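You operate a simulated robot arm through the tools that you are given. There is no shell and no other tool.

Carry out the task below with a simulated two-armed robot. There is one attempt and no reset: what you move stays moved.

## Task
Gauge the groove of the clamped spool and stand it in the tub that bears the reading.
Fine: the groove gauge goes back on the black mat; leave the vise open. Set down upright: purple spool.

Only the result counts: the job must be done as asked and must still hold three seconds after the hand-in. Knocking over, shifting, dropping, spilling or breaking anything else fails it.

## Robot
Two 7-joint arms with two-finger parallel grippers on one trunk that stands fixed in place. Base frame: the origin is at the foot of the trunk, x ahead of it, y to its left, z up. Units: m, degrees, N and s.
The left shoulder is at [0.02, 0.138, 1.275], the right one opposite. With the tool pointing down near the work surface each hand reaches from about 0.1 to 0.48 m from the base axis, measured 20 degrees to its own side. Payload 1.57 kg a hand.
The TCP of each hand is the grasp point between the finger pads, 0.03 m short of the fingertips. In the tool frame z runs along the fingers and y along their closing line. The gripper opens to 0.08 m. The fingers are 0.017 m wide and 0.012 m thick; the gripper's body (0.04 by 0.082 m) begins 0.08 m behind the TCP.
Orientation is that of the tool frame in the base frame, as [roll, pitch, yaw] about the fixed x, y, z axes, in that order (R = Rz(yaw) Ry(pitch) Rx(roll)). With the fingers straight down and closing along the base's y, the tool's x points along the base's -x, its y along +y and its z along -z.

## Interface
- The arms move only by the tool play_rows. It takes "left_steps", "right_steps" or both (then of equal length, played together; a hand with none holds still); each is a list of rows, each a list of 3 entries, a list of its own where there are three numbers: the gripper command, from -1 (fully open) to 1 (shut), values between in proportion, then the shift along the base's x, y, z in mm, then the turn, a rotation vector about the base's x, y, z in rad. In form: [[grip, [dx, dy, dz], [rx, ry, rz]], ...]. A call has 1 to 20 rows; each row shifts and turns the commanded pose from where the row before left it. A row lasts 0.2 s, in which the tool goes at most 0.05 m and 8.6 degrees; a call with a longer step from one row to the next is refused whole, and so is a gripper value outside its range. A pose out of reach is approached as far as the arm can. The call stops where the force on the tool passes 40 N (or 10 N more than at its start, if that is more) or the arm is blocked; 0.2 s more then pass. The fingers move at their own pace (about 0.045 m/s each) and stop on an object; they squeeze with about 34 N. The grip force told is the motor's: it shows also when the fingers shut on nothing. Time passes only in rows, and 0.2 s behind the last, so rows that do not move let the fingers close. The reply holds the time, the measured pose of the TCP, the force on the tool along the base axes, the opening and the grip force, in the units named above and with some noise, with the torque about the TCP (base axes, N m) and any sound that the robot's microphone picked up.
- Cameras (640 x 400 px; columns grow to the right, rows downward): "scene" is now at [0.1656, 0.0656, 1.1916]; the picture's right is [0.69, -0.72, 0.00], its down [-0.17, -0.17, -0.97] and it looks along [0.70, 0.67, -0.24] (base axes); focal length 214 px, centre (320, 200). "left" rides on the left gripper at [0.072, 0.007, -0.122] in its tool frame; the picture's right is [-0.09, 1.00, 0.00], its down [-0.84, -0.08, -0.54] and it looks along [-0.54, -0.05, 0.84] (tool axes); focal length 238 px, centre (320, 200). "right" rides on the right gripper at [0.072, -0.007, -0.122] in its tool frame; the picture's right is [0.09, 1.00, 0.00], its down [-0.84, 0.08, -0.54] and it looks along [-0.54, 0.05, 0.84] (tool axes); focal length 238 px, centre (320, 200). There is no depth. A picture from a camera that has moved, and an enlarged one, comes with that camera's place and axes in the base frame and with its lens.
- grab_frame(camera): a new picture of that camera. The clock stands still meanwhile.
- slide_trunk(by): slides the trunk up (or, below 0, down) by that many m; the arms and the scene camera ride with it, the base frame stays. It gives what a move gives, with no picture.
- head_to(pan, tilt): turns the head with the scene camera to pan (to the left, within 60 degrees either way) and tilt (down, from -29 to 69), counted from straight ahead of the robot. It gives what a move gives.
- close_up(camera, box): a new picture of the part [left, top, right, bottom] of that camera's present view, enlarged. The clock stands still meanwhile.
- finish_job(): hands the job in; it is judged then, once.

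Nothing tells you positions but the pictures and the camera data. Unless the task says otherwise, let go and move clear before handing in.

The tools are called as name(argument=value, ...) on one line, values as JSON. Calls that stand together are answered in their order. play_rows: Moves the arms, as the interface text tells. Its arguments: {"type":"object","properties":{"left_steps":{"type":"array"},"right_steps":{"type":"array"}},"required":[]} The other tools are called the same way: slide_trunk (by) slides the trunk up or down; head_to (pan, tilt) turns the head that bears the scene camera; grab_frame (camera) takes a picture; close_up (camera, box) takes an enlarged picture of a part of a camera's view; finish_job () hands the job in.

At the start:

```text
time_s: 0.0
left_tool_pos: [0.21, 0.2875, 1.1407]
left_tool_rot: [-179.0, -33.1, -177.0]
left_force: [-1.7, 0.6, -0.3]
left_ft_torque: [-0.01, -0.01, 0.01]
left_finger_gap: 0.0799
left_grip_force: 0.0
right_tool_pos: [0.3339, 0.0264, 1.1577]
right_tool_rot: [-179.6, -7.6, 180.0]
right_force: [0.3, 0.1, 0.0]
right_ft_torque: [0.0, -0.03, 0.0]
right_finger_gap: 0.08
right_grip_force: 0.2
trunk travel left (down, up): [-0.65, 0.59]
head pan, tilt: [43.9, 13.9]
```

scene: 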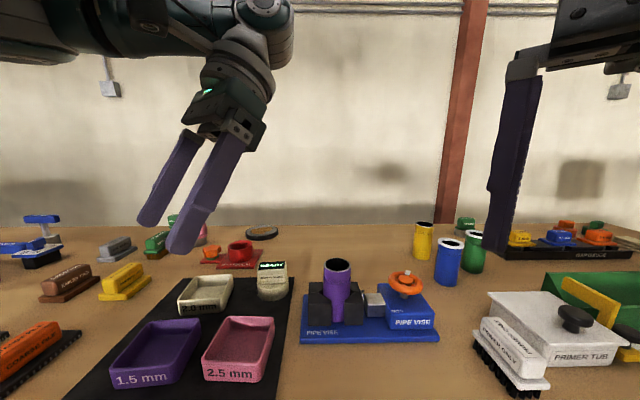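
right: 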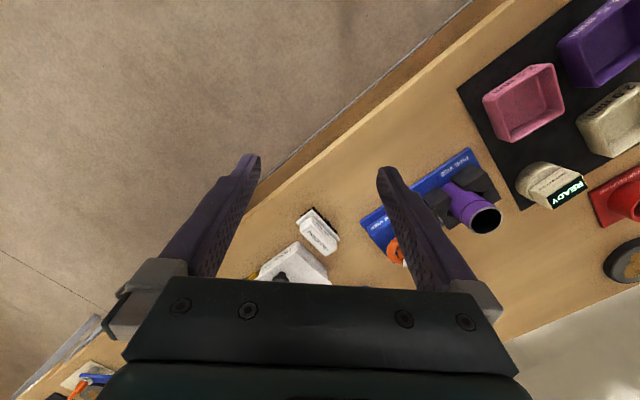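
left: 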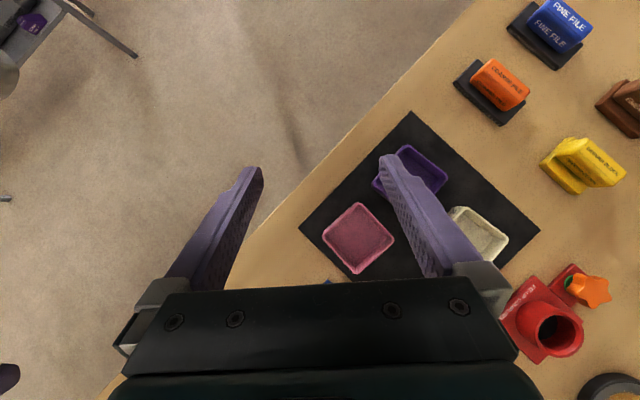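

I see a workbench with a black mat holding three tubs (1.5, 2.0, 2.5 mm) and a gauge with a "READY" display, and a blue pipe vise clamping a purple spool. I'll look closer before moving anything.

close_up(camera="scene", box=[240, 240, 460, 380])

close_up(camera="scene", box=[80, 240, 300, 400])

close_up(camera="right", box=[350, 0, 640, 280])

close_up(camera="scene", box=[400, 210, 640, 390])

```text
2.86 times, centred on (350, 310) of scene
camera zoom: at [0.1656, 0.0656, 1.1916], right [0.69, -0.72, 0.0], down [-0.17, -0.17, -0.97], along [0.7, 0.67, -0.24], focal length 613 px, centre (234, -114)
```

zoom: 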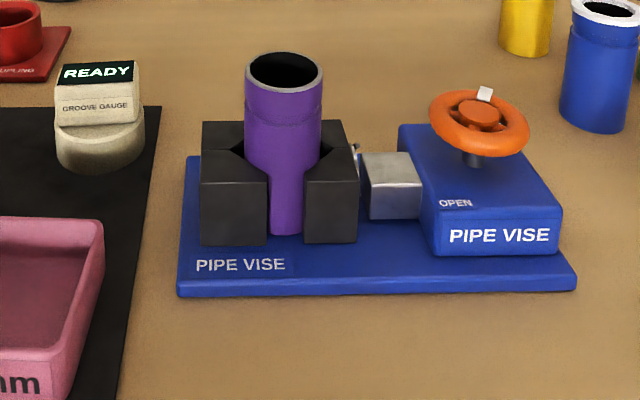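

```text
2.50 times, centred on (190, 320) of scene
camera zoom: at [0.1656, 0.0656, 1.1916], right [0.69, -0.72, 0.0], down [-0.17, -0.17, -0.97], along [0.7, 0.67, -0.24], focal length 536 px, centre (645, -100)
```

zoom: 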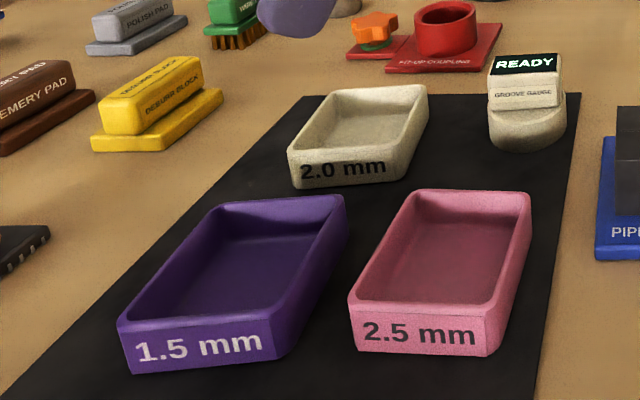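

```text
1.43 times, centred on (495, 140) of right
camera zoom: at [0.2795, 0.0198, 1.2866], right [-0.09, 1.0, 0.01], down [0.9, 0.08, 0.42], along [0.42, 0.05, -0.91], focal length 340 px, centre (70, 286)
```

zoom: 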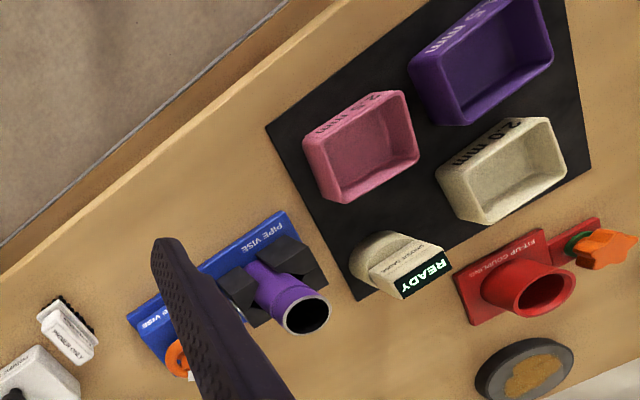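

```text
2.22 times, centred on (520, 300) of scene
camera zoom: at [0.1656, 0.0656, 1.1916], right [0.69, -0.72, 0.0], down [-0.17, -0.17, -0.97], along [0.7, 0.67, -0.24], focal length 477 px, centre (-124, -22)
```

zoom: 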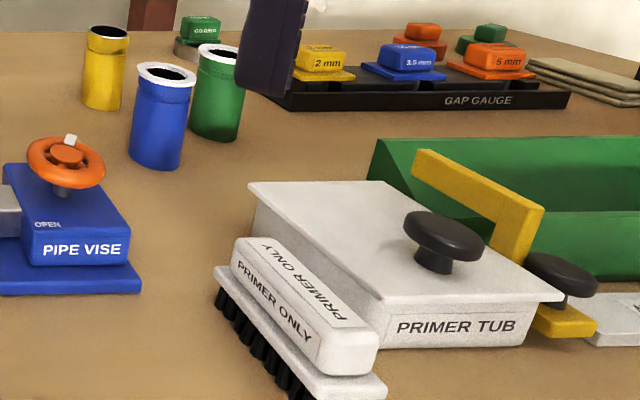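

The vise sits rotated about 45°, with the spool standing roughly at (0.41, 0.26) and the gauge near (0.38, 0.40). I want close views of the gauge and the spool groove to understand how they fit.

close_up(camera="scene", box=[250, 250, 300, 310])

close_up(camera="scene", box=[300, 250, 370, 330])

close_up(camera="scene", box=[360, 260, 440, 345])

close_up(camera="right", box=[500, 140, 600, 220])

close_up(camera="right", box=[350, 140, 510, 270])

```text
6.67 times, centred on (275, 280) of scene
camera zoom: at [0.1656, 0.0656, 1.1916], right [0.69, -0.72, 0.0], down [-0.17, -0.17, -0.97], along [0.7, 0.67, -0.24], focal length 1430 px, centre (620, -333)
```

zoom: 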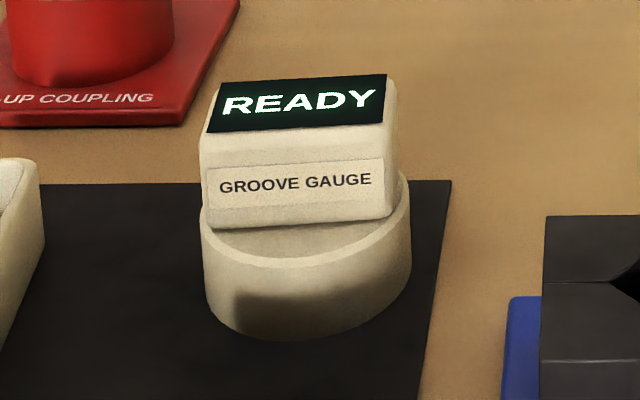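

```text
5.00 times, centred on (335, 290) of scene
camera zoom: at [0.1656, 0.0656, 1.1916], right [0.69, -0.72, 0.0], down [-0.17, -0.17, -0.97], along [0.7, 0.67, -0.24], focal length 1072 px, centre (245, -250)
```

zoom: 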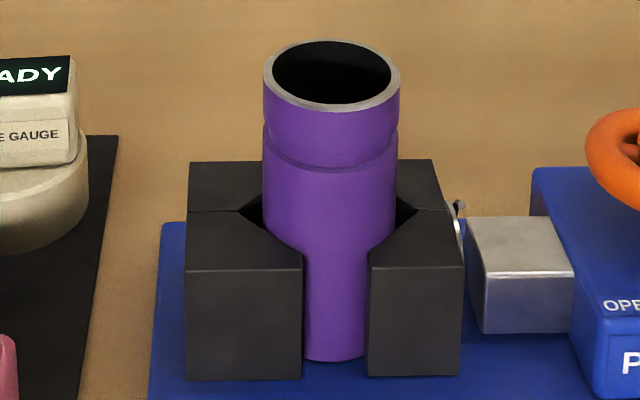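

```text
4.71 times, centred on (400, 302) of scene
camera zoom: at [0.1656, 0.0656, 1.1916], right [0.69, -0.72, 0.0], down [-0.17, -0.17, -0.97], along [0.7, 0.67, -0.24], focal length 1009 px, centre (-56, -282)
```

zoom: 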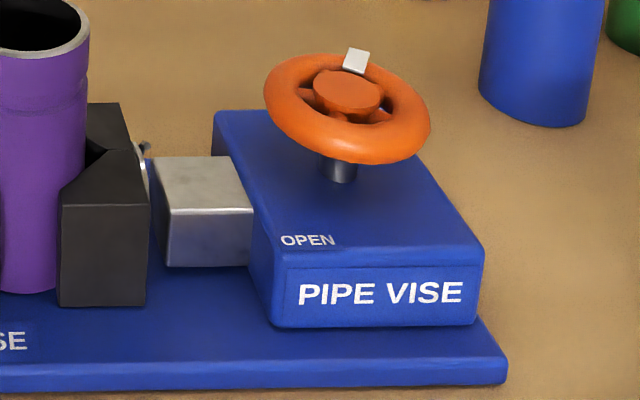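

```text
5.00 times, centred on (550, 180) of right
camera zoom: at [0.2795, 0.0198, 1.2866], right [-0.09, 1.0, 0.01], down [0.9, 0.08, 0.42], along [0.42, 0.05, -0.91], focal length 1192 px, centre (-830, 300)
```

zoom: 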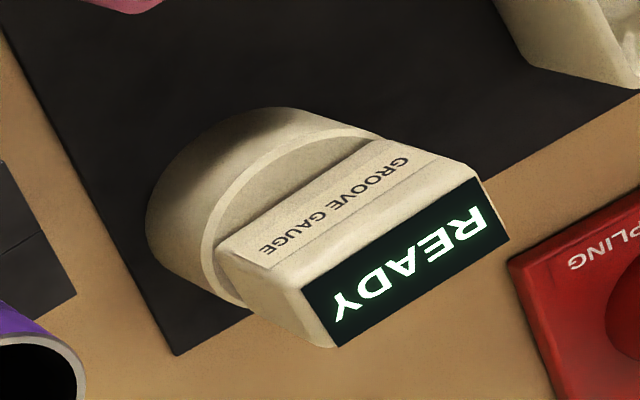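

```text
3.08 times, centred on (430, 205) of right
camera zoom: at [0.2795, 0.0198, 1.2866], right [-0.09, 1.0, 0.01], down [0.9, 0.08, 0.42], along [0.42, 0.05, -0.91], focal length 733 px, centre (-18, 185)
```

zoom: 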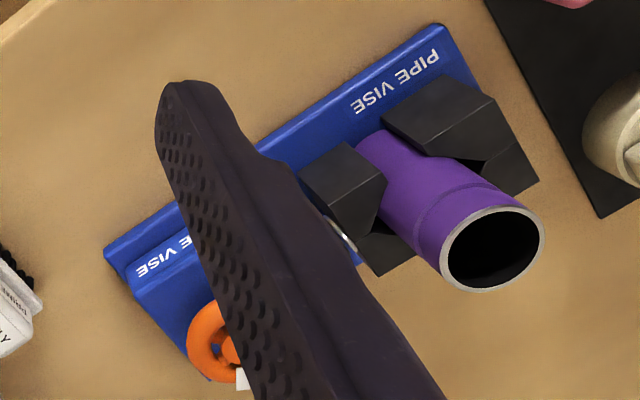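

The gauge is a cap that fits over the spool's open end, with a block handle bearing the display. I'll swing the right arm out of the way and point the left hand straight down so its camera can see the gauge and vise from above.

play_rows(left_steps=[[-1, [5, 5, 10], [0, -0.144, 0]], [-1, [5, 5, 10], [0, -0.144, 0]], [-1, [5, 5, 10], [0, -0.144, 0]], [-1, [5, 5, 10], [0, -0.144, 0]], [-1, [0, 0, 0], [0, 0, -0.13]], [-1, [0, 0, 0], [0, 0, -0.13]], [-1, [0, 0, 0], [0, 0, -0.13]], [-1, [0, 0, 0], [0, 0, -0.13]], [-1, [0, 0, 0], [0, 0, -0.13]], [-1, [0, 0, 0], [0, 0, -0.08]]], right_steps=[[-1, [-15, -45, 0], [0, 0, 0]], [-1, [-15, -45, 0], [0, 0, 0]], [-1, [-15, -45, 0], [0, 0, 0]], [-1, [-15, -45, 0], [0, 0, 0]], [-1, [-15, -45, 0], [0, 0, 0]], [-1, [-15, -45, 0], [0, 0, 0]], [-1, [0, 0, 0], [0, 0, 0]], [-1, [0, 0, 0], [0, 0, 0]], [-1, [0, 0, 0], [0, 0, 0]], [-1, [0, 0, 0], [0, 0, 0]]])

grab_frame(camera="left")

grab_frame(camera="scene")

```text
time_s: 0.8
left_tool_pos: [0.1951, 0.3098, 1.1305]
left_tool_rot: [178.7, -24.8, -175.6]
left_force: [-0.2, 0.7, -0.4]
left_ft_torque: [0.0, -0.02, -0.01]
left_finger_gap: 0.0799
left_grip_force: 0.0
right_tool_pos: [0.2985, -0.0865, 1.1587]
right_tool_rot: [-179.8, -7.7, 179.9]
right_force: [0.6, -0.1, -0.4]
right_ft_torque: [0.0, 0.03, -0.02]
right_finger_gap: 0.0801
right_grip_force: 0.0
trunk travel left (down, up): [-0.65, 0.59]
head pan, tilt: [43.9, 13.9]
stopped in row 3 (left hand): the arm was blocked; the commanded pose is now the measured one
```

```text
taken
camera left: at [0.18, 0.3126, 1.2702], right [0.02, 1.0, -0.02], down [0.99, -0.01, 0.14], along [0.14, -0.02, -0.99], focal length 238 px, centre (320, 200)
```

left: 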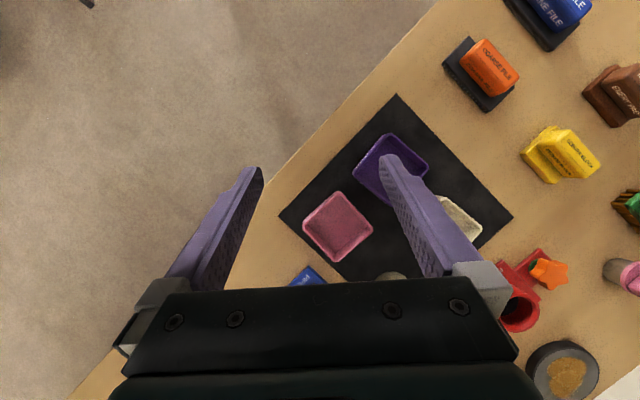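

```text
taken
camera scene: at [0.1658, 0.0659, 1.1917], right [0.69, -0.72, 0.0], down [-0.17, -0.17, -0.97], along [0.7, 0.67, -0.24], focal length 214 px, centre (320, 200)
```

scene: 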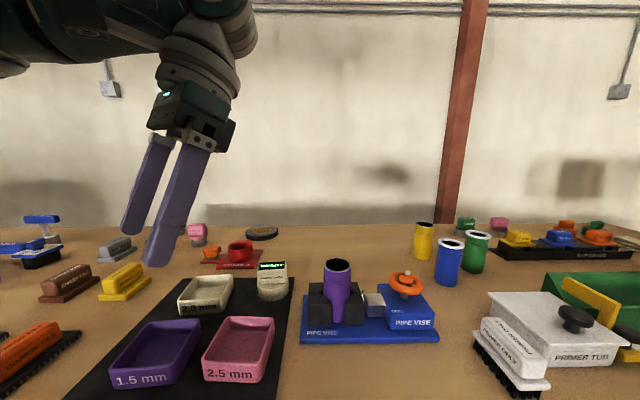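

The left arm was blocked in its folded pose, so I'll move it forward before straightening it.

play_rows(left_steps=[[-1, [25, 5, -5], [0, 0, 0]], [-1, [25, 5, -5], [0, 0, 0]], [-1, [25, 0, -5], [0, -0.1, 0]], [-1, [25, 0, 0], [0, -0.1, 0]], [-1, [0, 0, 0], [0, -0.13, 0]], [-1, [0, 0, 0], [0, -0.1, 0]], [-1, [0, 0, 0], [0, 0, -0.13]], [-1, [0, 0, 0], [0, 0, -0.13]]], right_steps=[[-1, [-15, -45, 0], [0, 0, 0]], [-1, [-15, -45, 0], [0, 0, 0]], [-1, [-15, -45, 0], [0, 0, 0]], [-1, [0, 0, 0], [0, 0, 0]], [-1, [0, 0, 0], [0, 0, 0]], [-1, [0, 0, 0], [0, 0, 0]], [-1, [0, 0, 0], [0, 0, 0]], [-1, [0, 0, 0], [0, 0, 0]]])

grab_frame(camera="left")

```text
time_s: 1.6
left_tool_pos: [0.2637, 0.3189, 1.1147]
left_tool_rot: [179.0, -20.5, -175.8]
left_force: [0.0, -0.6, 0.2]
left_ft_torque: [0.02, 0.01, -0.03]
left_finger_gap: 0.0799
left_grip_force: 0.1
right_tool_pos: [0.2348, -0.2168, 1.1233]
right_tool_rot: [-174.0, -16.7, 180.0]
right_force: [-1.1, 0.3, 0.0]
right_ft_torque: [0.0, 0.0, -0.01]
right_finger_gap: 0.08
right_grip_force: 0.0
trunk travel left (down, up): [-0.65, 0.59]
head pan, tilt: [43.9, 13.9]
stopped in row 3 (right hand): the arm was blocked; the commanded pose is now the measured one
```

```text
taken
camera left: at [0.2378, 0.3223, 1.2546], right [0.02, 1.0, -0.02], down [0.98, -0.02, 0.21], along [0.21, -0.02, -0.98], focal length 238 px, centre (320, 200)
```

left: 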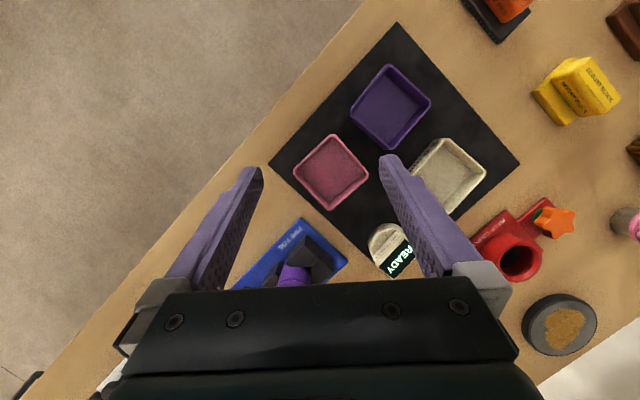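

The right arm is clear now. I'll keep moving the left hand forward while straightening it and turning it toward the vise axes.

play_rows(left_steps=[[-1, [20, 0, 0], [0, -0.12, 0]], [-1, [20, 0, 0], [0, -0.12, 0]], [-1, [0, 0, 0], [0, -0.12, 0]], [-1, [0, 0, 0], [0, 0, -0.13]], [-1, [0, 0, 0], [0, 0, -0.13]], [-1, [0, 0, 0], [0, 0, -0.13]], [-1, [0, 0, 0], [0, 0, -0.13]], [-1, [0, 0, 0], [0, 0, -0.13]], [-1, [0, 0, 0], [0, 0, -0.13]]])

grab_frame(camera="left")

```text
time_s: 3.5
left_tool_pos: [0.3036, 0.3184, 1.1144]
left_tool_rot: [-179.4, 0.0, 139.1]
left_force: [-0.3, -0.4, 0.5]
left_ft_torque: [-0.01, 0.04, -0.01]
left_finger_gap: 0.08
left_grip_force: 0.0
right_tool_pos: [0.2358, -0.2169, 1.1238]
right_tool_rot: [-174.0, -16.7, -180.0]
right_force: [-0.8, -0.7, 0.0]
right_ft_torque: [-0.04, -0.02, 0.0]
right_finger_gap: 0.0799
right_grip_force: 0.0
trunk travel left (down, up): [-0.65, 0.59]
head pan, tilt: [43.9, 13.9]
```

```text
taken
camera left: at [0.253, 0.3724, 1.2363], right [0.72, 0.69, -0.01], down [0.58, -0.6, 0.54], along [0.37, -0.4, -0.84], focal length 238 px, centre (320, 200)
```

left: 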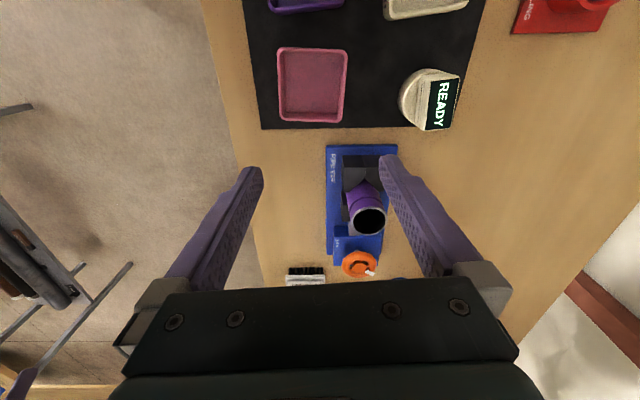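

The left hand now points straight down and is nearly lined up with the vise axes. I'll zoom in from here to measure.

close_up(camera="left", box=[370, 50, 490, 140])

close_up(camera="left", box=[300, 130, 420, 290])

close_up(camera="left", box=[230, 0, 480, 160])

close_up(camera="scene", box=[250, 250, 370, 330])

```text
4.44 times, centred on (430, 95) of left
camera zoom: at [0.253, 0.3724, 1.2363], right [0.72, 0.69, -0.01], down [0.58, -0.6, 0.54], along [0.37, -0.4, -0.84], focal length 1059 px, centre (-169, 667)
```

zoom: 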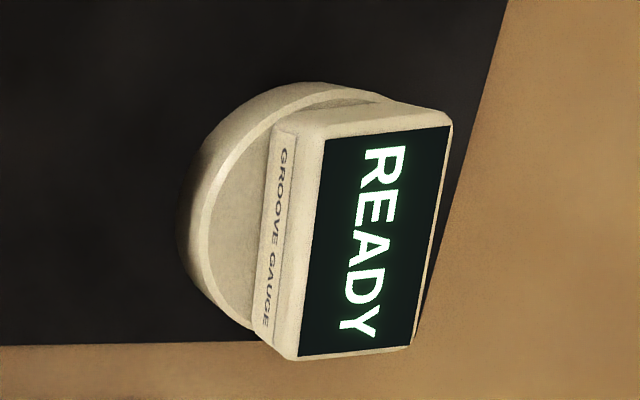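

```text
2.50 times, centred on (360, 210) of left
camera zoom: at [0.253, 0.3724, 1.2363], right [0.72, 0.69, -0.01], down [0.58, -0.6, 0.54], along [0.37, -0.4, -0.84], focal length 596 px, centre (220, 175)
```

zoom: 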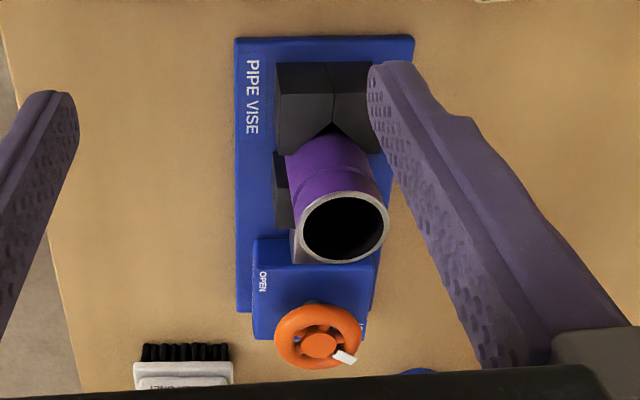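

```text
2.50 times, centred on (355, 80) of left
camera zoom: at [0.253, 0.3724, 1.2363], right [0.72, 0.69, -0.01], down [0.58, -0.6, 0.54], along [0.37, -0.4, -0.84], focal length 596 px, centre (232, 500)
```

zoom: 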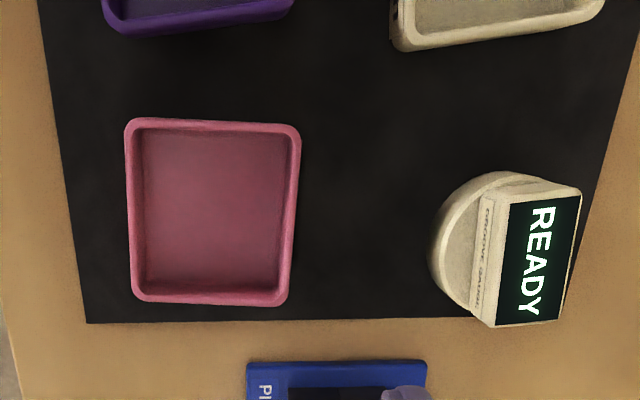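

```text
5.00 times, centred on (310, 290) of scene
camera zoom: at [0.1656, 0.0656, 1.1916], right [0.69, -0.72, 0.0], down [-0.17, -0.17, -0.97], along [0.7, 0.67, -0.24], focal length 1072 px, centre (370, -250)
```

zoom: 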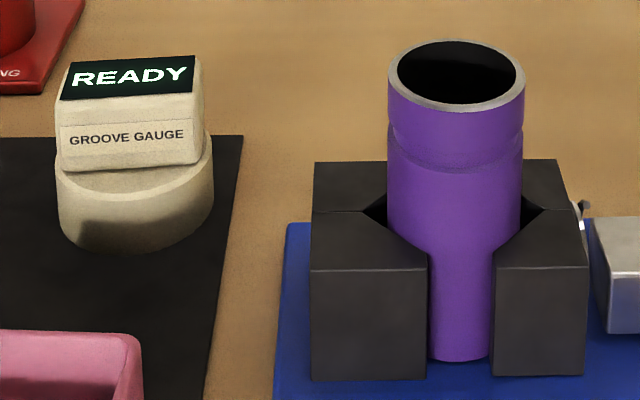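

I measure the gauge handle top centred near (0.392, 0.427), z≈0.945, about 29 × 55 mm with the thin side across the fingers. The spool top is near (0.430, 0.278), z≈0.991. Next I'll move above the gauge and check that I can reach it.

play_rows(left_steps=[[-1, [22.2, 27.1, -17], [0, 0, 0]], [-1, [22.2, 27.1, -17], [0, 0, 0]], [-1, [22.2, 27.1, -17], [0, 0, 0]], [-1, [22.2, 27.1, -17], [0, 0, 0]], [-1, [0, 0, 0], [0, 0, 0]]])

grab_frame(camera="left")

grab_frame(camera="scene")

```text
time_s: 4.8
left_tool_pos: [0.3912, 0.4277, 1.0462]
left_tool_rot: [-179.5, 0.1, 139.1]
left_force: [0.3, 0.3, -0.3]
left_ft_torque: [-0.02, 0.02, -0.02]
left_finger_gap: 0.08
left_grip_force: 0.1
right_tool_pos: [0.2343, -0.2167, 1.1245]
right_tool_rot: [-174.0, -16.7, -180.0]
right_force: [-0.9, -0.1, 0.0]
right_ft_torque: [0.01, -0.02, 0.03]
right_finger_gap: 0.0801
right_grip_force: 0.1
trunk travel left (down, up): [-0.65, 0.59]
head pan, tilt: [43.9, 13.9]
```

```text
taken
camera left: at [0.3409, 0.4805, 1.1682], right [0.72, 0.69, -0.01], down [0.59, -0.6, 0.54], along [0.37, -0.4, -0.84], focal length 238 px, centre (320, 200)
```

left: 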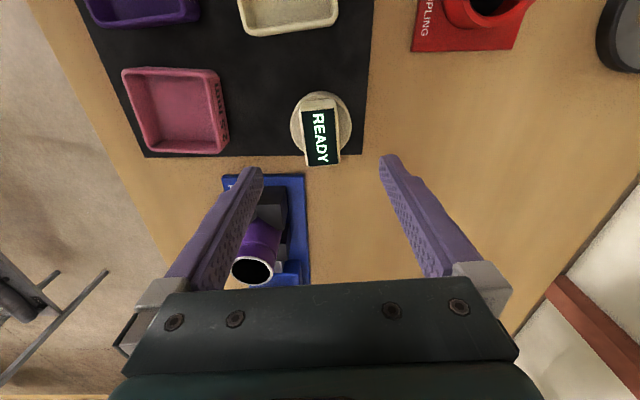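

```text
taken
camera scene: at [0.1656, 0.0656, 1.1917], right [0.69, -0.72, 0.0], down [-0.17, -0.17, -0.97], along [0.7, 0.67, -0.24], focal length 214 px, centre (320, 200)
```

scene: 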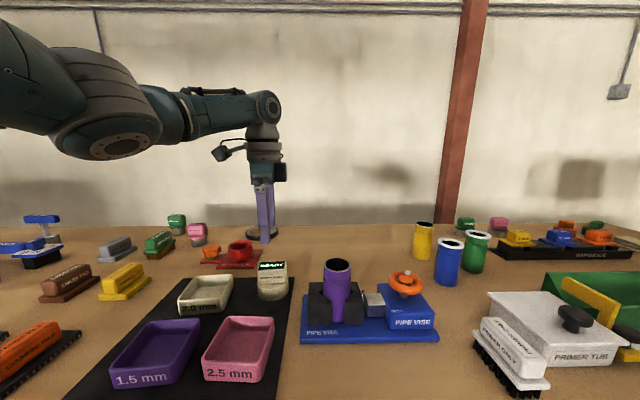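

Reach is fine here. I'll refine the gauge position from overhead.

close_up(camera="left", box=[270, 80, 370, 180])

close_up(camera="left", box=[200, 160, 320, 290])

```text
4.00 times, centred on (320, 130) of left
camera zoom: at [0.3409, 0.4805, 1.1682], right [0.72, 0.69, -0.01], down [0.59, -0.6, 0.54], along [0.37, -0.4, -0.84], focal length 953 px, centre (320, 480)
```

zoom: 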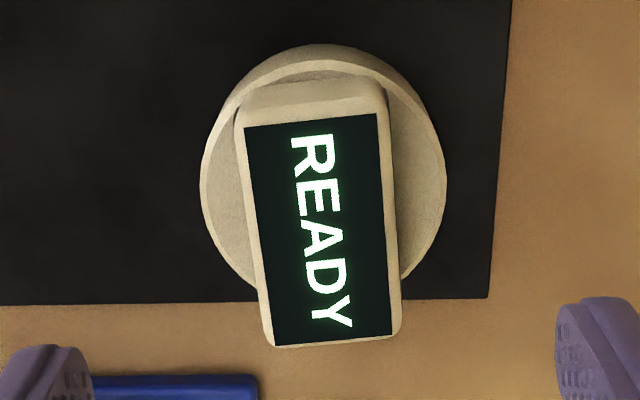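

```text
3.08 times, centred on (260, 225) of left
camera zoom: at [0.3409, 0.4805, 1.1682], right [0.72, 0.69, -0.01], down [0.59, -0.6, 0.54], along [0.37, -0.4, -0.84], focal length 733 px, centre (505, 123)
```

zoom: 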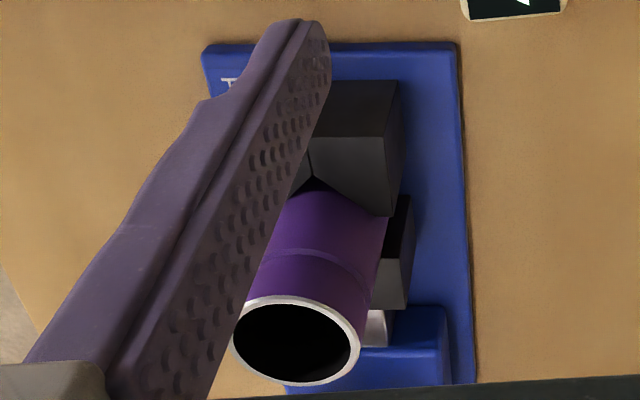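

The overhead view confirms the gauge centre at (0.392, 0.425), with its cup centred under the handle. I'll descend and grip the handle across its thin side.

play_rows(left_steps=[[-1, [0.5, -2.4, -35], [0, 0, 0]], [-1, [0, 0, -35], [0, 0, 0]], [-1, [0, 0, -18], [0, 0, 0]], [-1, [0, 0, -10], [0, 0, 0]], [-1, [0, 0, 0], [0, 0, 0]]])

grab_frame(camera="left")

close_up(camera="scene", box=[220, 220, 340, 310])

```text
time_s: 6.0
left_tool_pos: [0.3929, 0.4241, 0.9481]
left_tool_rot: [-179.5, 0.1, 139.2]
left_force: [-0.7, 0.4, 0.1]
left_ft_torque: [-0.02, 0.0, 0.03]
left_finger_gap: 0.0802
left_grip_force: 0.0
right_tool_pos: [0.2353, -0.2167, 1.1235]
right_tool_rot: [-174.0, -16.8, -179.9]
right_force: [0.5, -1.3, 0.6]
right_ft_torque: [-0.02, 0.01, -0.01]
right_finger_gap: 0.0804
right_grip_force: 0.0
trunk travel left (down, up): [-0.65, 0.59]
head pan, tilt: [43.9, 13.9]
```

```text
taken
camera left: at [0.342, 0.4778, 1.0702], right [0.72, 0.69, -0.01], down [0.59, -0.6, 0.54], along [0.37, -0.4, -0.84], focal length 238 px, centre (320, 200)
```

left: 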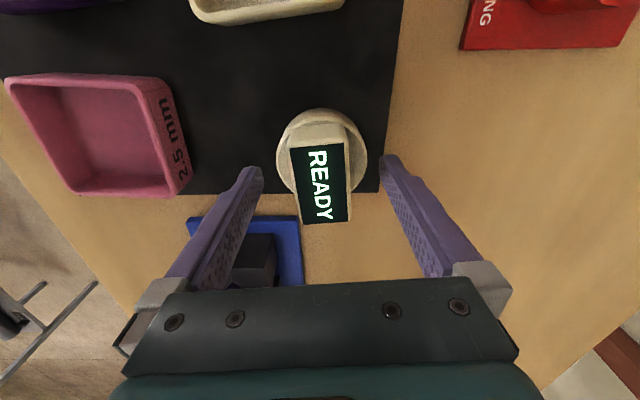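

```text
4.44 times, centred on (280, 265) of scene
camera zoom: at [0.1656, 0.0656, 1.1916], right [0.69, -0.72, 0.0], down [-0.17, -0.17, -0.97], along [0.7, 0.67, -0.24], focal length 953 px, centre (498, -89)
```

zoom: 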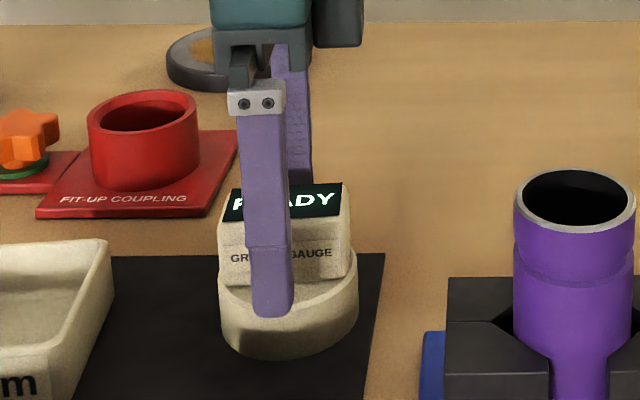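

The fingers straddle the handle just above the cup's rim. Closing now.

play_rows(left_steps=[[1, [0, 0, 0], [0, 0, 0]], [1, [0, 0, 0], [0, 0, 0]], [1, [0, 0, 0], [0, 0, 0]], [1, [0, 0, 0], [0, 0, 0]], [1, [0, 0, 0], [0, 0, 0]]])

close_up(camera="scene", box=[220, 220, 340, 310])

close_up(camera="left", box=[220, 90, 420, 240])

```text
time_s: 7.2
left_tool_pos: [0.3931, 0.424, 0.9489]
left_tool_rot: [-179.6, 0.2, 139.2]
left_force: [1.0, 1.8, 0.7]
left_ft_torque: [0.13, -0.11, 0.02]
left_finger_gap: 0.0355
left_grip_force: 33.7
right_tool_pos: [0.2346, -0.2162, 1.1244]
right_tool_rot: [-174.0, -16.7, 180.0]
right_force: [0.2, 0.2, -0.3]
right_ft_torque: [-0.03, 0.0, 0.03]
right_finger_gap: 0.0797
right_grip_force: 0.0
trunk travel left (down, up): [-0.65, 0.59]
head pan, tilt: [43.9, 13.9]
```

```text
4.44 times, centred on (280, 265) of scene
camera zoom: at [0.1657, 0.0658, 1.1917], right [0.69, -0.72, 0.0], down [-0.17, -0.17, -0.97], along [0.7, 0.67, -0.24], focal length 953 px, centre (498, -89)
```

zoom: 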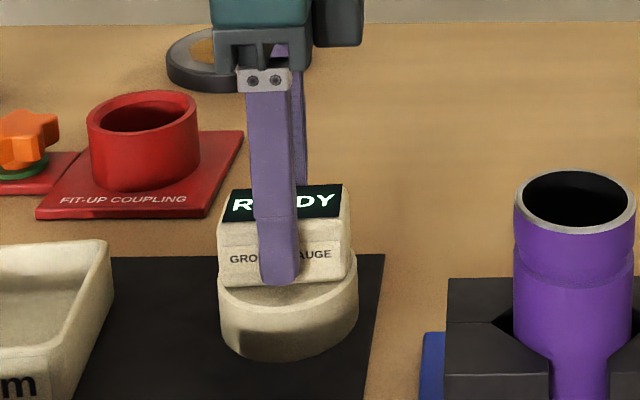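

```text
2.67 times, centred on (320, 165) of left
camera zoom: at [0.3423, 0.4781, 1.0708], right [0.72, 0.69, -0.01], down [0.59, -0.6, 0.54], along [0.37, -0.4, -0.84], focal length 636 px, centre (320, 293)
```

zoom: 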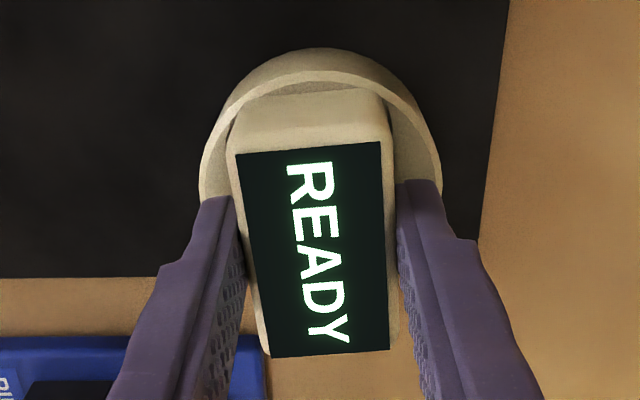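

The gauge is gripped (handle 35 mm). I'll lift it clear and carry it above the spool, then check alignment before lowering.

play_rows(left_steps=[[1, [0, 0, 20], [0, 0, 0]], [1, [0, 0, 40], [0, 0, 0]], [1, [0, 0, 40], [0, 0, 0]], [1, [0, 0, 33], [0, 0, 0]], [1, [9.5, -36.8, 0], [0, 0, 0]], [1, [9.5, -36.8, 0], [0, 0, 0]], [1, [9.5, -36.8, 0], [0, 0, 0]], [1, [9.4, -36.7, 0], [0, 0, 0]], [1, [0, 0, 0], [0, 0, 0]]])

grab_frame(camera="scene")

close_up(camera="scene", box=[280, 210, 400, 340])

grab_frame(camera="left")

grab_frame(camera="right")

```text
time_s: 9.2
left_tool_pos: [0.4302, 0.2781, 1.0809]
left_tool_rot: [-179.6, 0.0, 139.3]
left_force: [-0.3, -0.1, -0.9]
left_ft_torque: [-0.01, -0.04, 0.04]
left_finger_gap: 0.0355
left_grip_force: 34.2
right_tool_pos: [0.2337, -0.2178, 1.1235]
right_tool_rot: [-173.9, -16.7, -179.9]
right_force: [0.8, -0.4, 1.2]
right_ft_torque: [0.05, 0.01, 0.0]
right_finger_gap: 0.0799
right_grip_force: 0.0
trunk travel left (down, up): [-0.65, 0.59]
head pan, tilt: [43.9, 13.9]
```

```text
taken
camera scene: at [0.1655, 0.0655, 1.1916], right [0.69, -0.72, 0.0], down [-0.17, -0.17, -0.97], along [0.7, 0.67, -0.24], focal length 214 px, centre (320, 200)
```

scene: 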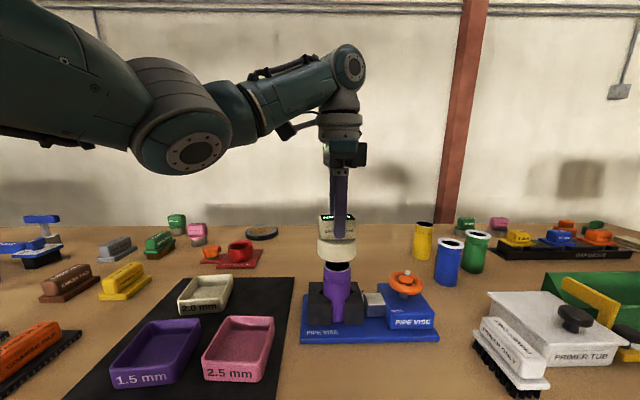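

```text
3.08 times, centred on (340, 275) of scene
camera zoom: at [0.1655, 0.0655, 1.1916], right [0.69, -0.72, 0.0], down [-0.17, -0.17, -0.97], along [0.7, 0.67, -0.24], focal length 660 px, centre (258, -31)
```

zoom: 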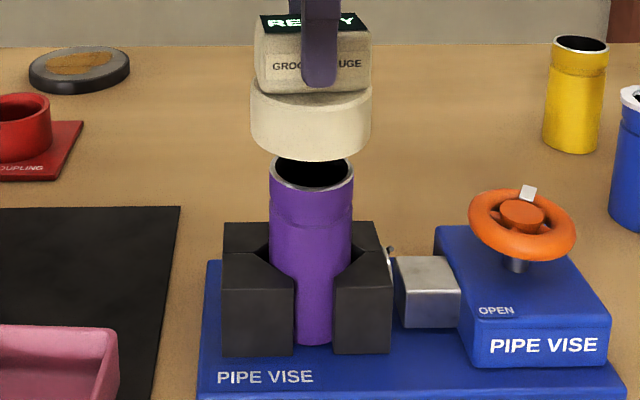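

```text
taken
camera left: at [0.38, 0.3319, 1.2038], right [0.72, 0.69, -0.01], down [0.59, -0.6, 0.54], along [0.37, -0.4, -0.84], focal length 238 px, centre (320, 200)
```

left: 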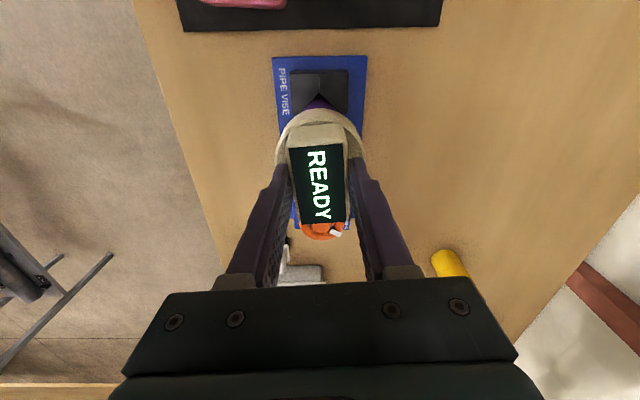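

```text
taken
camera right: at [0.2002, -0.2115, 1.2597], right [-0.12, 0.99, -0.07], down [0.95, 0.13, 0.27], along [0.28, -0.04, -0.96], focal length 238 px, centre (320, 200)
```

right: 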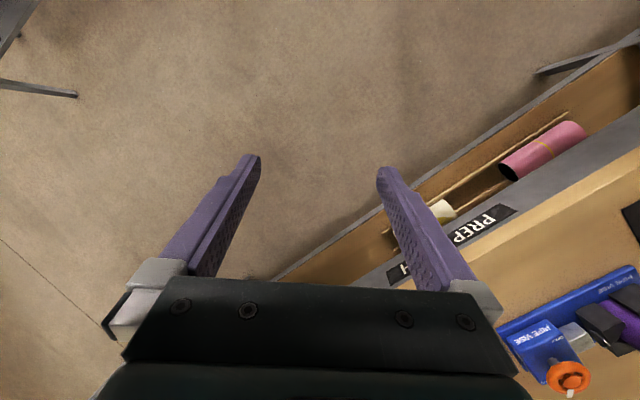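

Cup and spool are nearly coaxial; the cup sits about 1.4 mm off toward the left of the scene image, matching the measured pose error. I'll correct that, lower to just above the rim and look again.

play_rows(left_steps=[[1, [0.9, -1.2, 0], [0, 0, 0]], [1, [0, 0, -18], [0, 0, 0]], [1, [0, 0, 0], [0, 0, 0]], [1, [0, 0, 0], [0, 0, 0]]])

close_up(camera="scene", box=[295, 220, 375, 290])

close_up(camera="left", box=[250, 50, 390, 150])

```text
time_s: 10.2
left_tool_pos: [0.431, 0.2781, 1.0645]
left_tool_rot: [-179.4, 0.2, 139.1]
left_force: [-0.4, 0.0, -1.5]
left_ft_torque: [0.01, 0.01, 0.01]
left_finger_gap: 0.0349
left_grip_force: 33.9
right_tool_pos: [0.235, -0.2174, 1.1242]
right_tool_rot: [-174.0, -16.7, -179.9]
right_force: [-0.5, -0.4, 0.0]
right_ft_torque: [0.03, -0.03, -0.02]
right_finger_gap: 0.0798
right_grip_force: 0.0
trunk travel left (down, up): [-0.65, 0.59]
head pan, tilt: [43.9, 13.9]
```

```text
5.71 times, centred on (335, 255) of scene
camera zoom: at [0.1655, 0.0655, 1.1916], right [0.69, -0.72, 0.0], down [-0.17, -0.17, -0.97], along [0.7, 0.67, -0.24], focal length 1226 px, centre (234, -114)
```

zoom: 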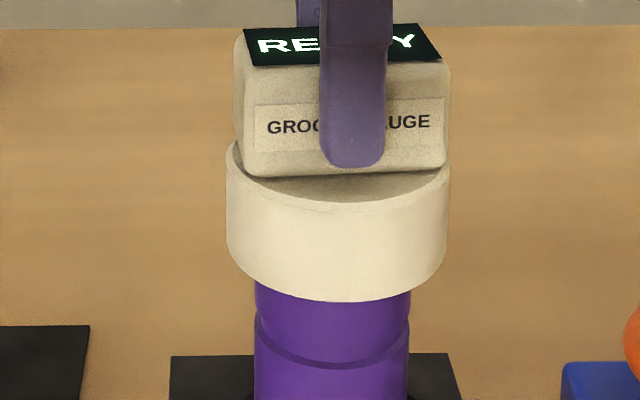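

```text
4.00 times, centred on (320, 100) of left
camera zoom: at [0.381, 0.3304, 1.1856], right [0.72, 0.69, -0.01], down [0.59, -0.6, 0.54], along [0.37, -0.4, -0.84], focal length 953 px, centre (320, 600)
```

zoom: 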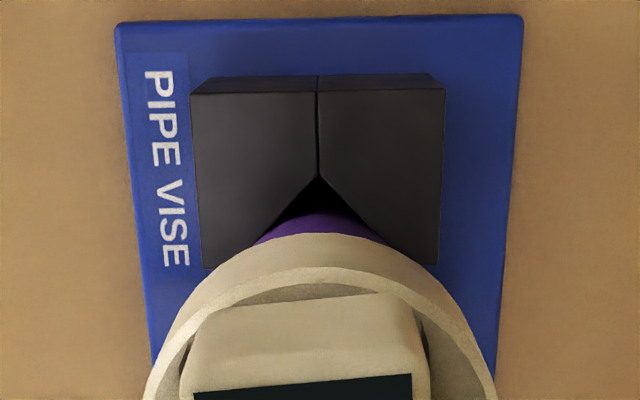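

Alignment looks within about 1 mm. I'll nudge slightly and lower the cap gently onto the spool.

play_rows(left_steps=[[1, [-0.5, 0.5, -2], [0, 0, 0]], [1, [0, 0, -3], [0, 0, 0]], [1, [0, 0, -3], [0, 0, 0]], [1, [0, 0, -3], [0, 0, 0]], [1, [0, 0, -3], [0, 0, 0]], [1, [0, 0, 0], [0, 0, 0]]])

close_up(camera="scene", box=[295, 220, 375, 290])

```text
time_s: 11.6
left_tool_pos: [0.432, 0.2772, 1.0492]
left_tool_rot: [-179.5, 0.2, 139.1]
left_force: [-0.4, -0.4, -0.4]
left_ft_torque: [-0.02, -0.01, -0.01]
left_finger_gap: 0.0351
left_grip_force: 34.0
right_tool_pos: [0.2359, -0.2171, 1.1239]
right_tool_rot: [-174.0, -16.8, 179.9]
right_force: [-0.3, 0.8, -1.2]
right_ft_torque: [-0.02, -0.01, -0.01]
right_finger_gap: 0.08
right_grip_force: 0.1
trunk travel left (down, up): [-0.65, 0.59]
head pan, tilt: [43.9, 13.9]
```

```text
5.71 times, centred on (335, 255) of scene
camera zoom: at [0.1655, 0.0655, 1.1916], right [0.69, -0.72, 0.0], down [-0.17, -0.17, -0.97], along [0.7, 0.67, -0.24], focal length 1226 px, centre (234, -114)
```

zoom: 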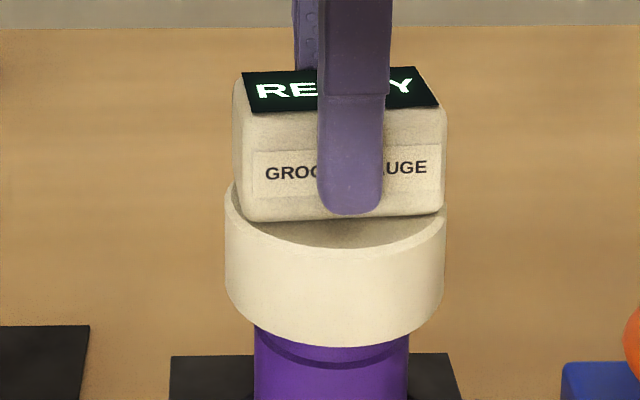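

The cap is slipping over the spool with no contact force. Continuing down in small steps until it seats.

play_rows(left_steps=[[1, [0, 0, -3], [0, 0, 0]], [1, [0, 0, -3], [0, 0, 0]], [1, [0, 0, -3], [0, 0, 0]], [1, [0, 0, -3], [0, 0, 0]], [1, [0, 0, 0], [0, 0, 0]]])

close_up(camera="scene", box=[295, 220, 375, 290])

```text
time_s: 12.8
left_tool_pos: [0.4315, 0.2761, 1.0382]
left_tool_rot: [-179.5, 0.2, 139.2]
left_force: [0.3, -0.7, -1.5]
left_ft_torque: [0.04, 0.0, -0.02]
left_finger_gap: 0.0356
left_grip_force: 33.7
right_tool_pos: [0.2344, -0.2169, 1.1233]
right_tool_rot: [-174.0, -16.7, 180.0]
right_force: [0.2, -0.7, -0.3]
right_ft_torque: [0.02, 0.01, 0.01]
right_finger_gap: 0.0797
right_grip_force: 0.2
trunk travel left (down, up): [-0.65, 0.59]
head pan, tilt: [43.9, 13.9]
```

```text
5.71 times, centred on (335, 255) of scene
camera zoom: at [0.1655, 0.0655, 1.1916], right [0.69, -0.72, 0.0], down [-0.17, -0.17, -0.97], along [0.7, 0.67, -0.24], focal length 1226 px, centre (234, -114)
```

zoom: 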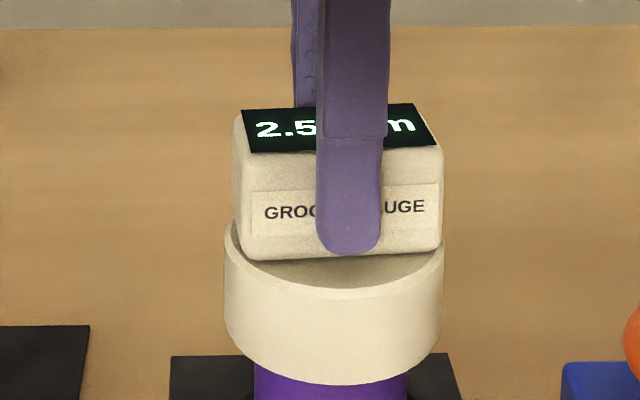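

The display has changed. I'll read it in full and continue down gently to the seat to confirm the reading is settled.

close_up(camera="left", box=[260, 90, 380, 250])

play_rows(left_steps=[[1, [0, 0, -2], [0, 0, 0]], [1, [0, 0, -2], [0, 0, 0]], [1, [0, 0, -2], [0, 0, 0]], [1, [0, 0, 0], [0, 0, 0]], [1, [0, 0, 0], [0, 0, 0]]])

close_up(camera="left", box=[260, 90, 380, 250])

close_up(camera="scene", box=[295, 220, 375, 290])

```text
2.50 times, centred on (320, 170) of left
camera zoom: at [0.3802, 0.3304, 1.1595], right [0.72, 0.69, -0.01], down [0.59, -0.6, 0.54], along [0.37, -0.4, -0.84], focal length 596 px, centre (320, 275)
```

zoom: 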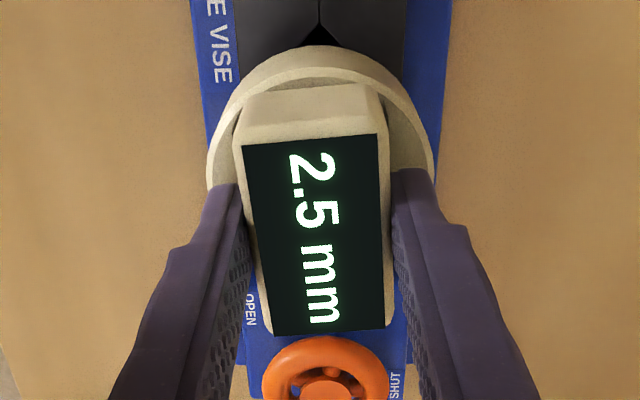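

```text
time_s: 13.9
left_tool_pos: [0.4328, 0.2773, 1.0341]
left_tool_rot: [-179.7, 0.2, 139.2]
left_force: [-7.2, -5.8, 30.0]
left_ft_torque: [0.02, -0.01, 0.08]
left_finger_gap: 0.0354
left_grip_force: 33.9
right_tool_pos: [0.2364, -0.2169, 1.1242]
right_tool_rot: [-174.1, -16.6, -180.0]
right_force: [0.3, 0.2, 0.0]
right_ft_torque: [0.0, 0.03, -0.02]
right_finger_gap: 0.0798
right_grip_force: 0.2
trunk travel left (down, up): [-0.65, 0.59]
head pan, tilt: [43.9, 13.9]
```

```text
2.50 times, centred on (320, 170) of left
camera zoom: at [0.3818, 0.3308, 1.1552], right [0.72, 0.69, -0.01], down [0.58, -0.6, 0.55], along [0.38, -0.4, -0.84], focal length 596 px, centre (320, 275)
```

zoom: 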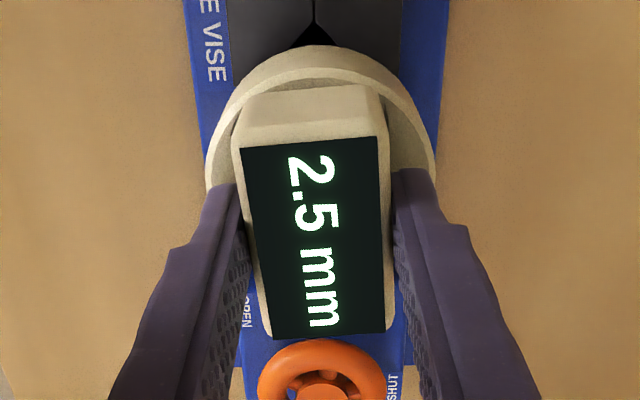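

```text
5.71 times, centred on (335, 255) of scene
camera zoom: at [0.1665, 0.0662, 1.1921], right [0.69, -0.72, 0.0], down [-0.17, -0.17, -0.97], along [0.7, 0.67, -0.24], focal length 1226 px, centre (234, -114)
```

zoom: 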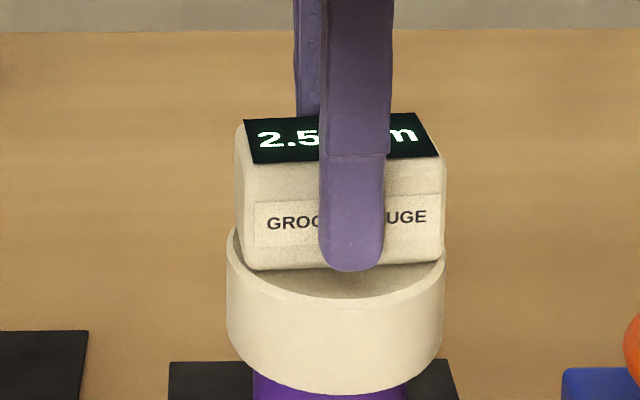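

The seated gauge reads 2.5 mm steadily, so the pink 2.5 mm tub is the target. Now I'll lift the gauge straight off and carry it back above its spot on the mat.

play_rows(left_steps=[[1, [0, 0, 3], [0, 0, 0]], [1, [0, 0, 5], [0, 0, 0]], [1, [0, 0, 10], [0, 0, 0]], [1, [0, 0, 15], [0, 0, 0]], [1, [0, 0, 16], [0, 0, 0]], [1, [-9.7, 36.7, 0], [0, 0, 0]], [1, [-9.7, 36.7, 0], [0, 0, 0]], [1, [-9.7, 36.7, 0], [0, 0, 0]], [1, [-9.7, 36.7, 0], [0, 0, 0]], [1, [0, 0, -30], [0, 0, 0]], [1, [0, 0, -30], [0, 0, 0]], [1, [0, 0, -30], [0, 0, 0]], [1, [0, 0, -20], [0, 0, 0]], [1, [0, 0, 0], [0, 0, 0]]])

grab_frame(camera="left")

close_up(camera="scene", box=[220, 220, 370, 330])

```text
time_s: 16.9
left_tool_pos: [0.3919, 0.4244, 0.9713]
left_tool_rot: [-179.4, 0.1, 139.2]
left_force: [0.3, 0.4, -0.7]
left_ft_torque: [0.03, 0.03, -0.01]
left_finger_gap: 0.0353
left_grip_force: 33.6
right_tool_pos: [0.2365, -0.2176, 1.1237]
right_tool_rot: [-174.0, -16.7, 180.0]
right_force: [-1.1, 0.0, 0.2]
right_ft_torque: [-0.05, -0.03, 0.01]
right_finger_gap: 0.0801
right_grip_force: 0.0
trunk travel left (down, up): [-0.65, 0.59]
head pan, tilt: [43.9, 13.9]
```

```text
taken
camera left: at [0.3418, 0.4768, 1.0924], right [0.72, 0.69, -0.01], down [0.59, -0.6, 0.54], along [0.37, -0.4, -0.84], focal length 238 px, centre (320, 200)
```

left: 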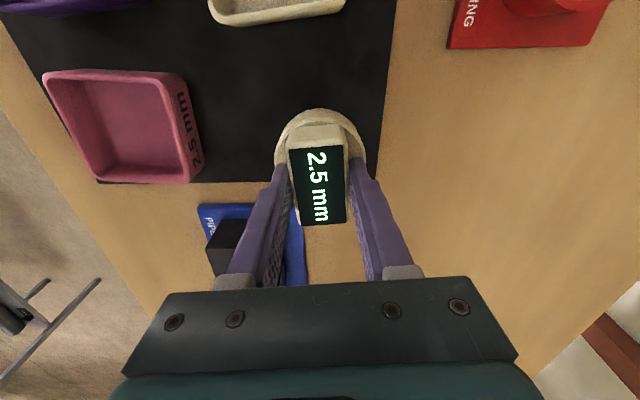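

```text
3.64 times, centred on (295, 275) of scene
camera zoom: at [0.1655, 0.0655, 1.1916], right [0.69, -0.72, 0.0], down [-0.17, -0.17, -0.97], along [0.7, 0.67, -0.24], focal length 780 px, centre (411, -73)
```

zoom: 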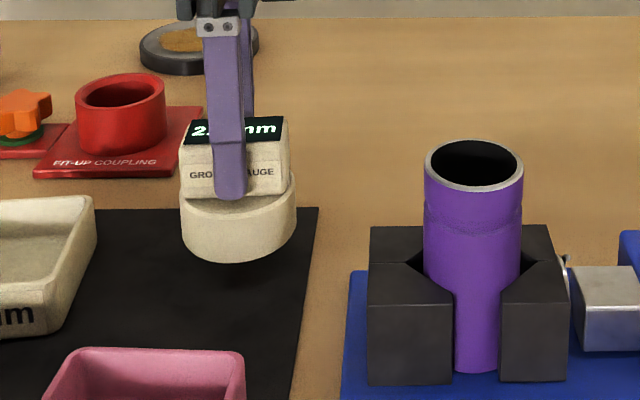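

The gauge hangs over its place on the mat. I'll set it down a few millimetres further in from the mat edge, lowering gently to contact.

play_rows(left_steps=[[1, [-3, 3, -8], [0, 0, 0]], [1, [0, 0, -7], [0, 0, 0]], [1, [0, 0, -3], [0, 0, 0]], [1, [0, 0, -2], [0, 0, 0]], [1, [0, 0, -1], [0, 0, 0]], [1, [0, 0, 0], [0, 0, 0]]])

close_up(camera="scene", box=[220, 220, 340, 310])

```text
time_s: 18.4
left_tool_pos: [0.3885, 0.426, 0.9496]
left_tool_rot: [-179.5, 0.1, 139.2]
left_force: [0.0, -0.1, -2.0]
left_ft_torque: [0.02, 0.02, -0.01]
left_finger_gap: 0.0352
left_grip_force: 34.0
right_tool_pos: [0.2347, -0.217, 1.1243]
right_tool_rot: [-174.0, -16.7, 180.0]
right_force: [0.2, -0.3, -0.4]
right_ft_torque: [0.03, 0.03, -0.01]
right_finger_gap: 0.0798
right_grip_force: 0.1
trunk travel left (down, up): [-0.65, 0.59]
head pan, tilt: [43.9, 13.9]
```

```text
4.44 times, centred on (280, 265) of scene
camera zoom: at [0.1655, 0.0655, 1.1916], right [0.69, -0.72, 0.0], down [-0.17, -0.17, -0.97], along [0.7, 0.67, -0.24], focal length 953 px, centre (498, -89)
```

zoom: 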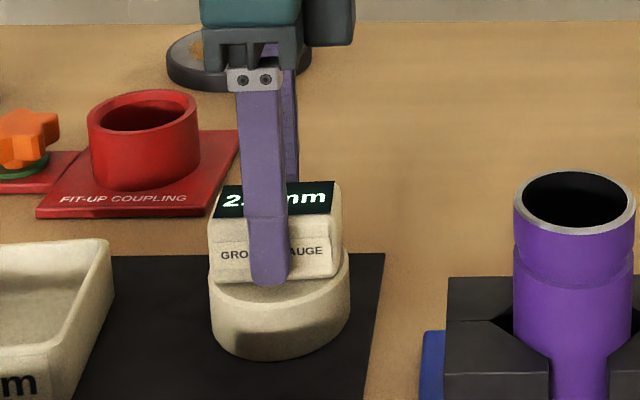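

It's nearly touching; a couple more 1 mm steps to feel contact.

play_rows(left_steps=[[1, [0, 0, -1], [0, 0, 0]], [1, [0, 0, -1], [0, 0, 0]], [1, [0, 0, 0], [0, 0, 0]]])

```text
time_s: 19.1
left_tool_pos: [0.3893, 0.4262, 0.9481]
left_tool_rot: [-179.5, 0.1, 139.2]
left_force: [0.0, 0.4, 0.4]
left_ft_torque: [-0.01, -0.01, -0.03]
left_finger_gap: 0.0352
left_grip_force: 34.6
right_tool_pos: [0.234, -0.2172, 1.1239]
right_tool_rot: [-174.0, -16.8, -179.9]
right_force: [-0.1, -0.5, -0.5]
right_ft_torque: [-0.02, -0.04, 0.0]
right_finger_gap: 0.0798
right_grip_force: 0.0
trunk travel left (down, up): [-0.65, 0.59]
head pan, tilt: [43.9, 13.9]
```

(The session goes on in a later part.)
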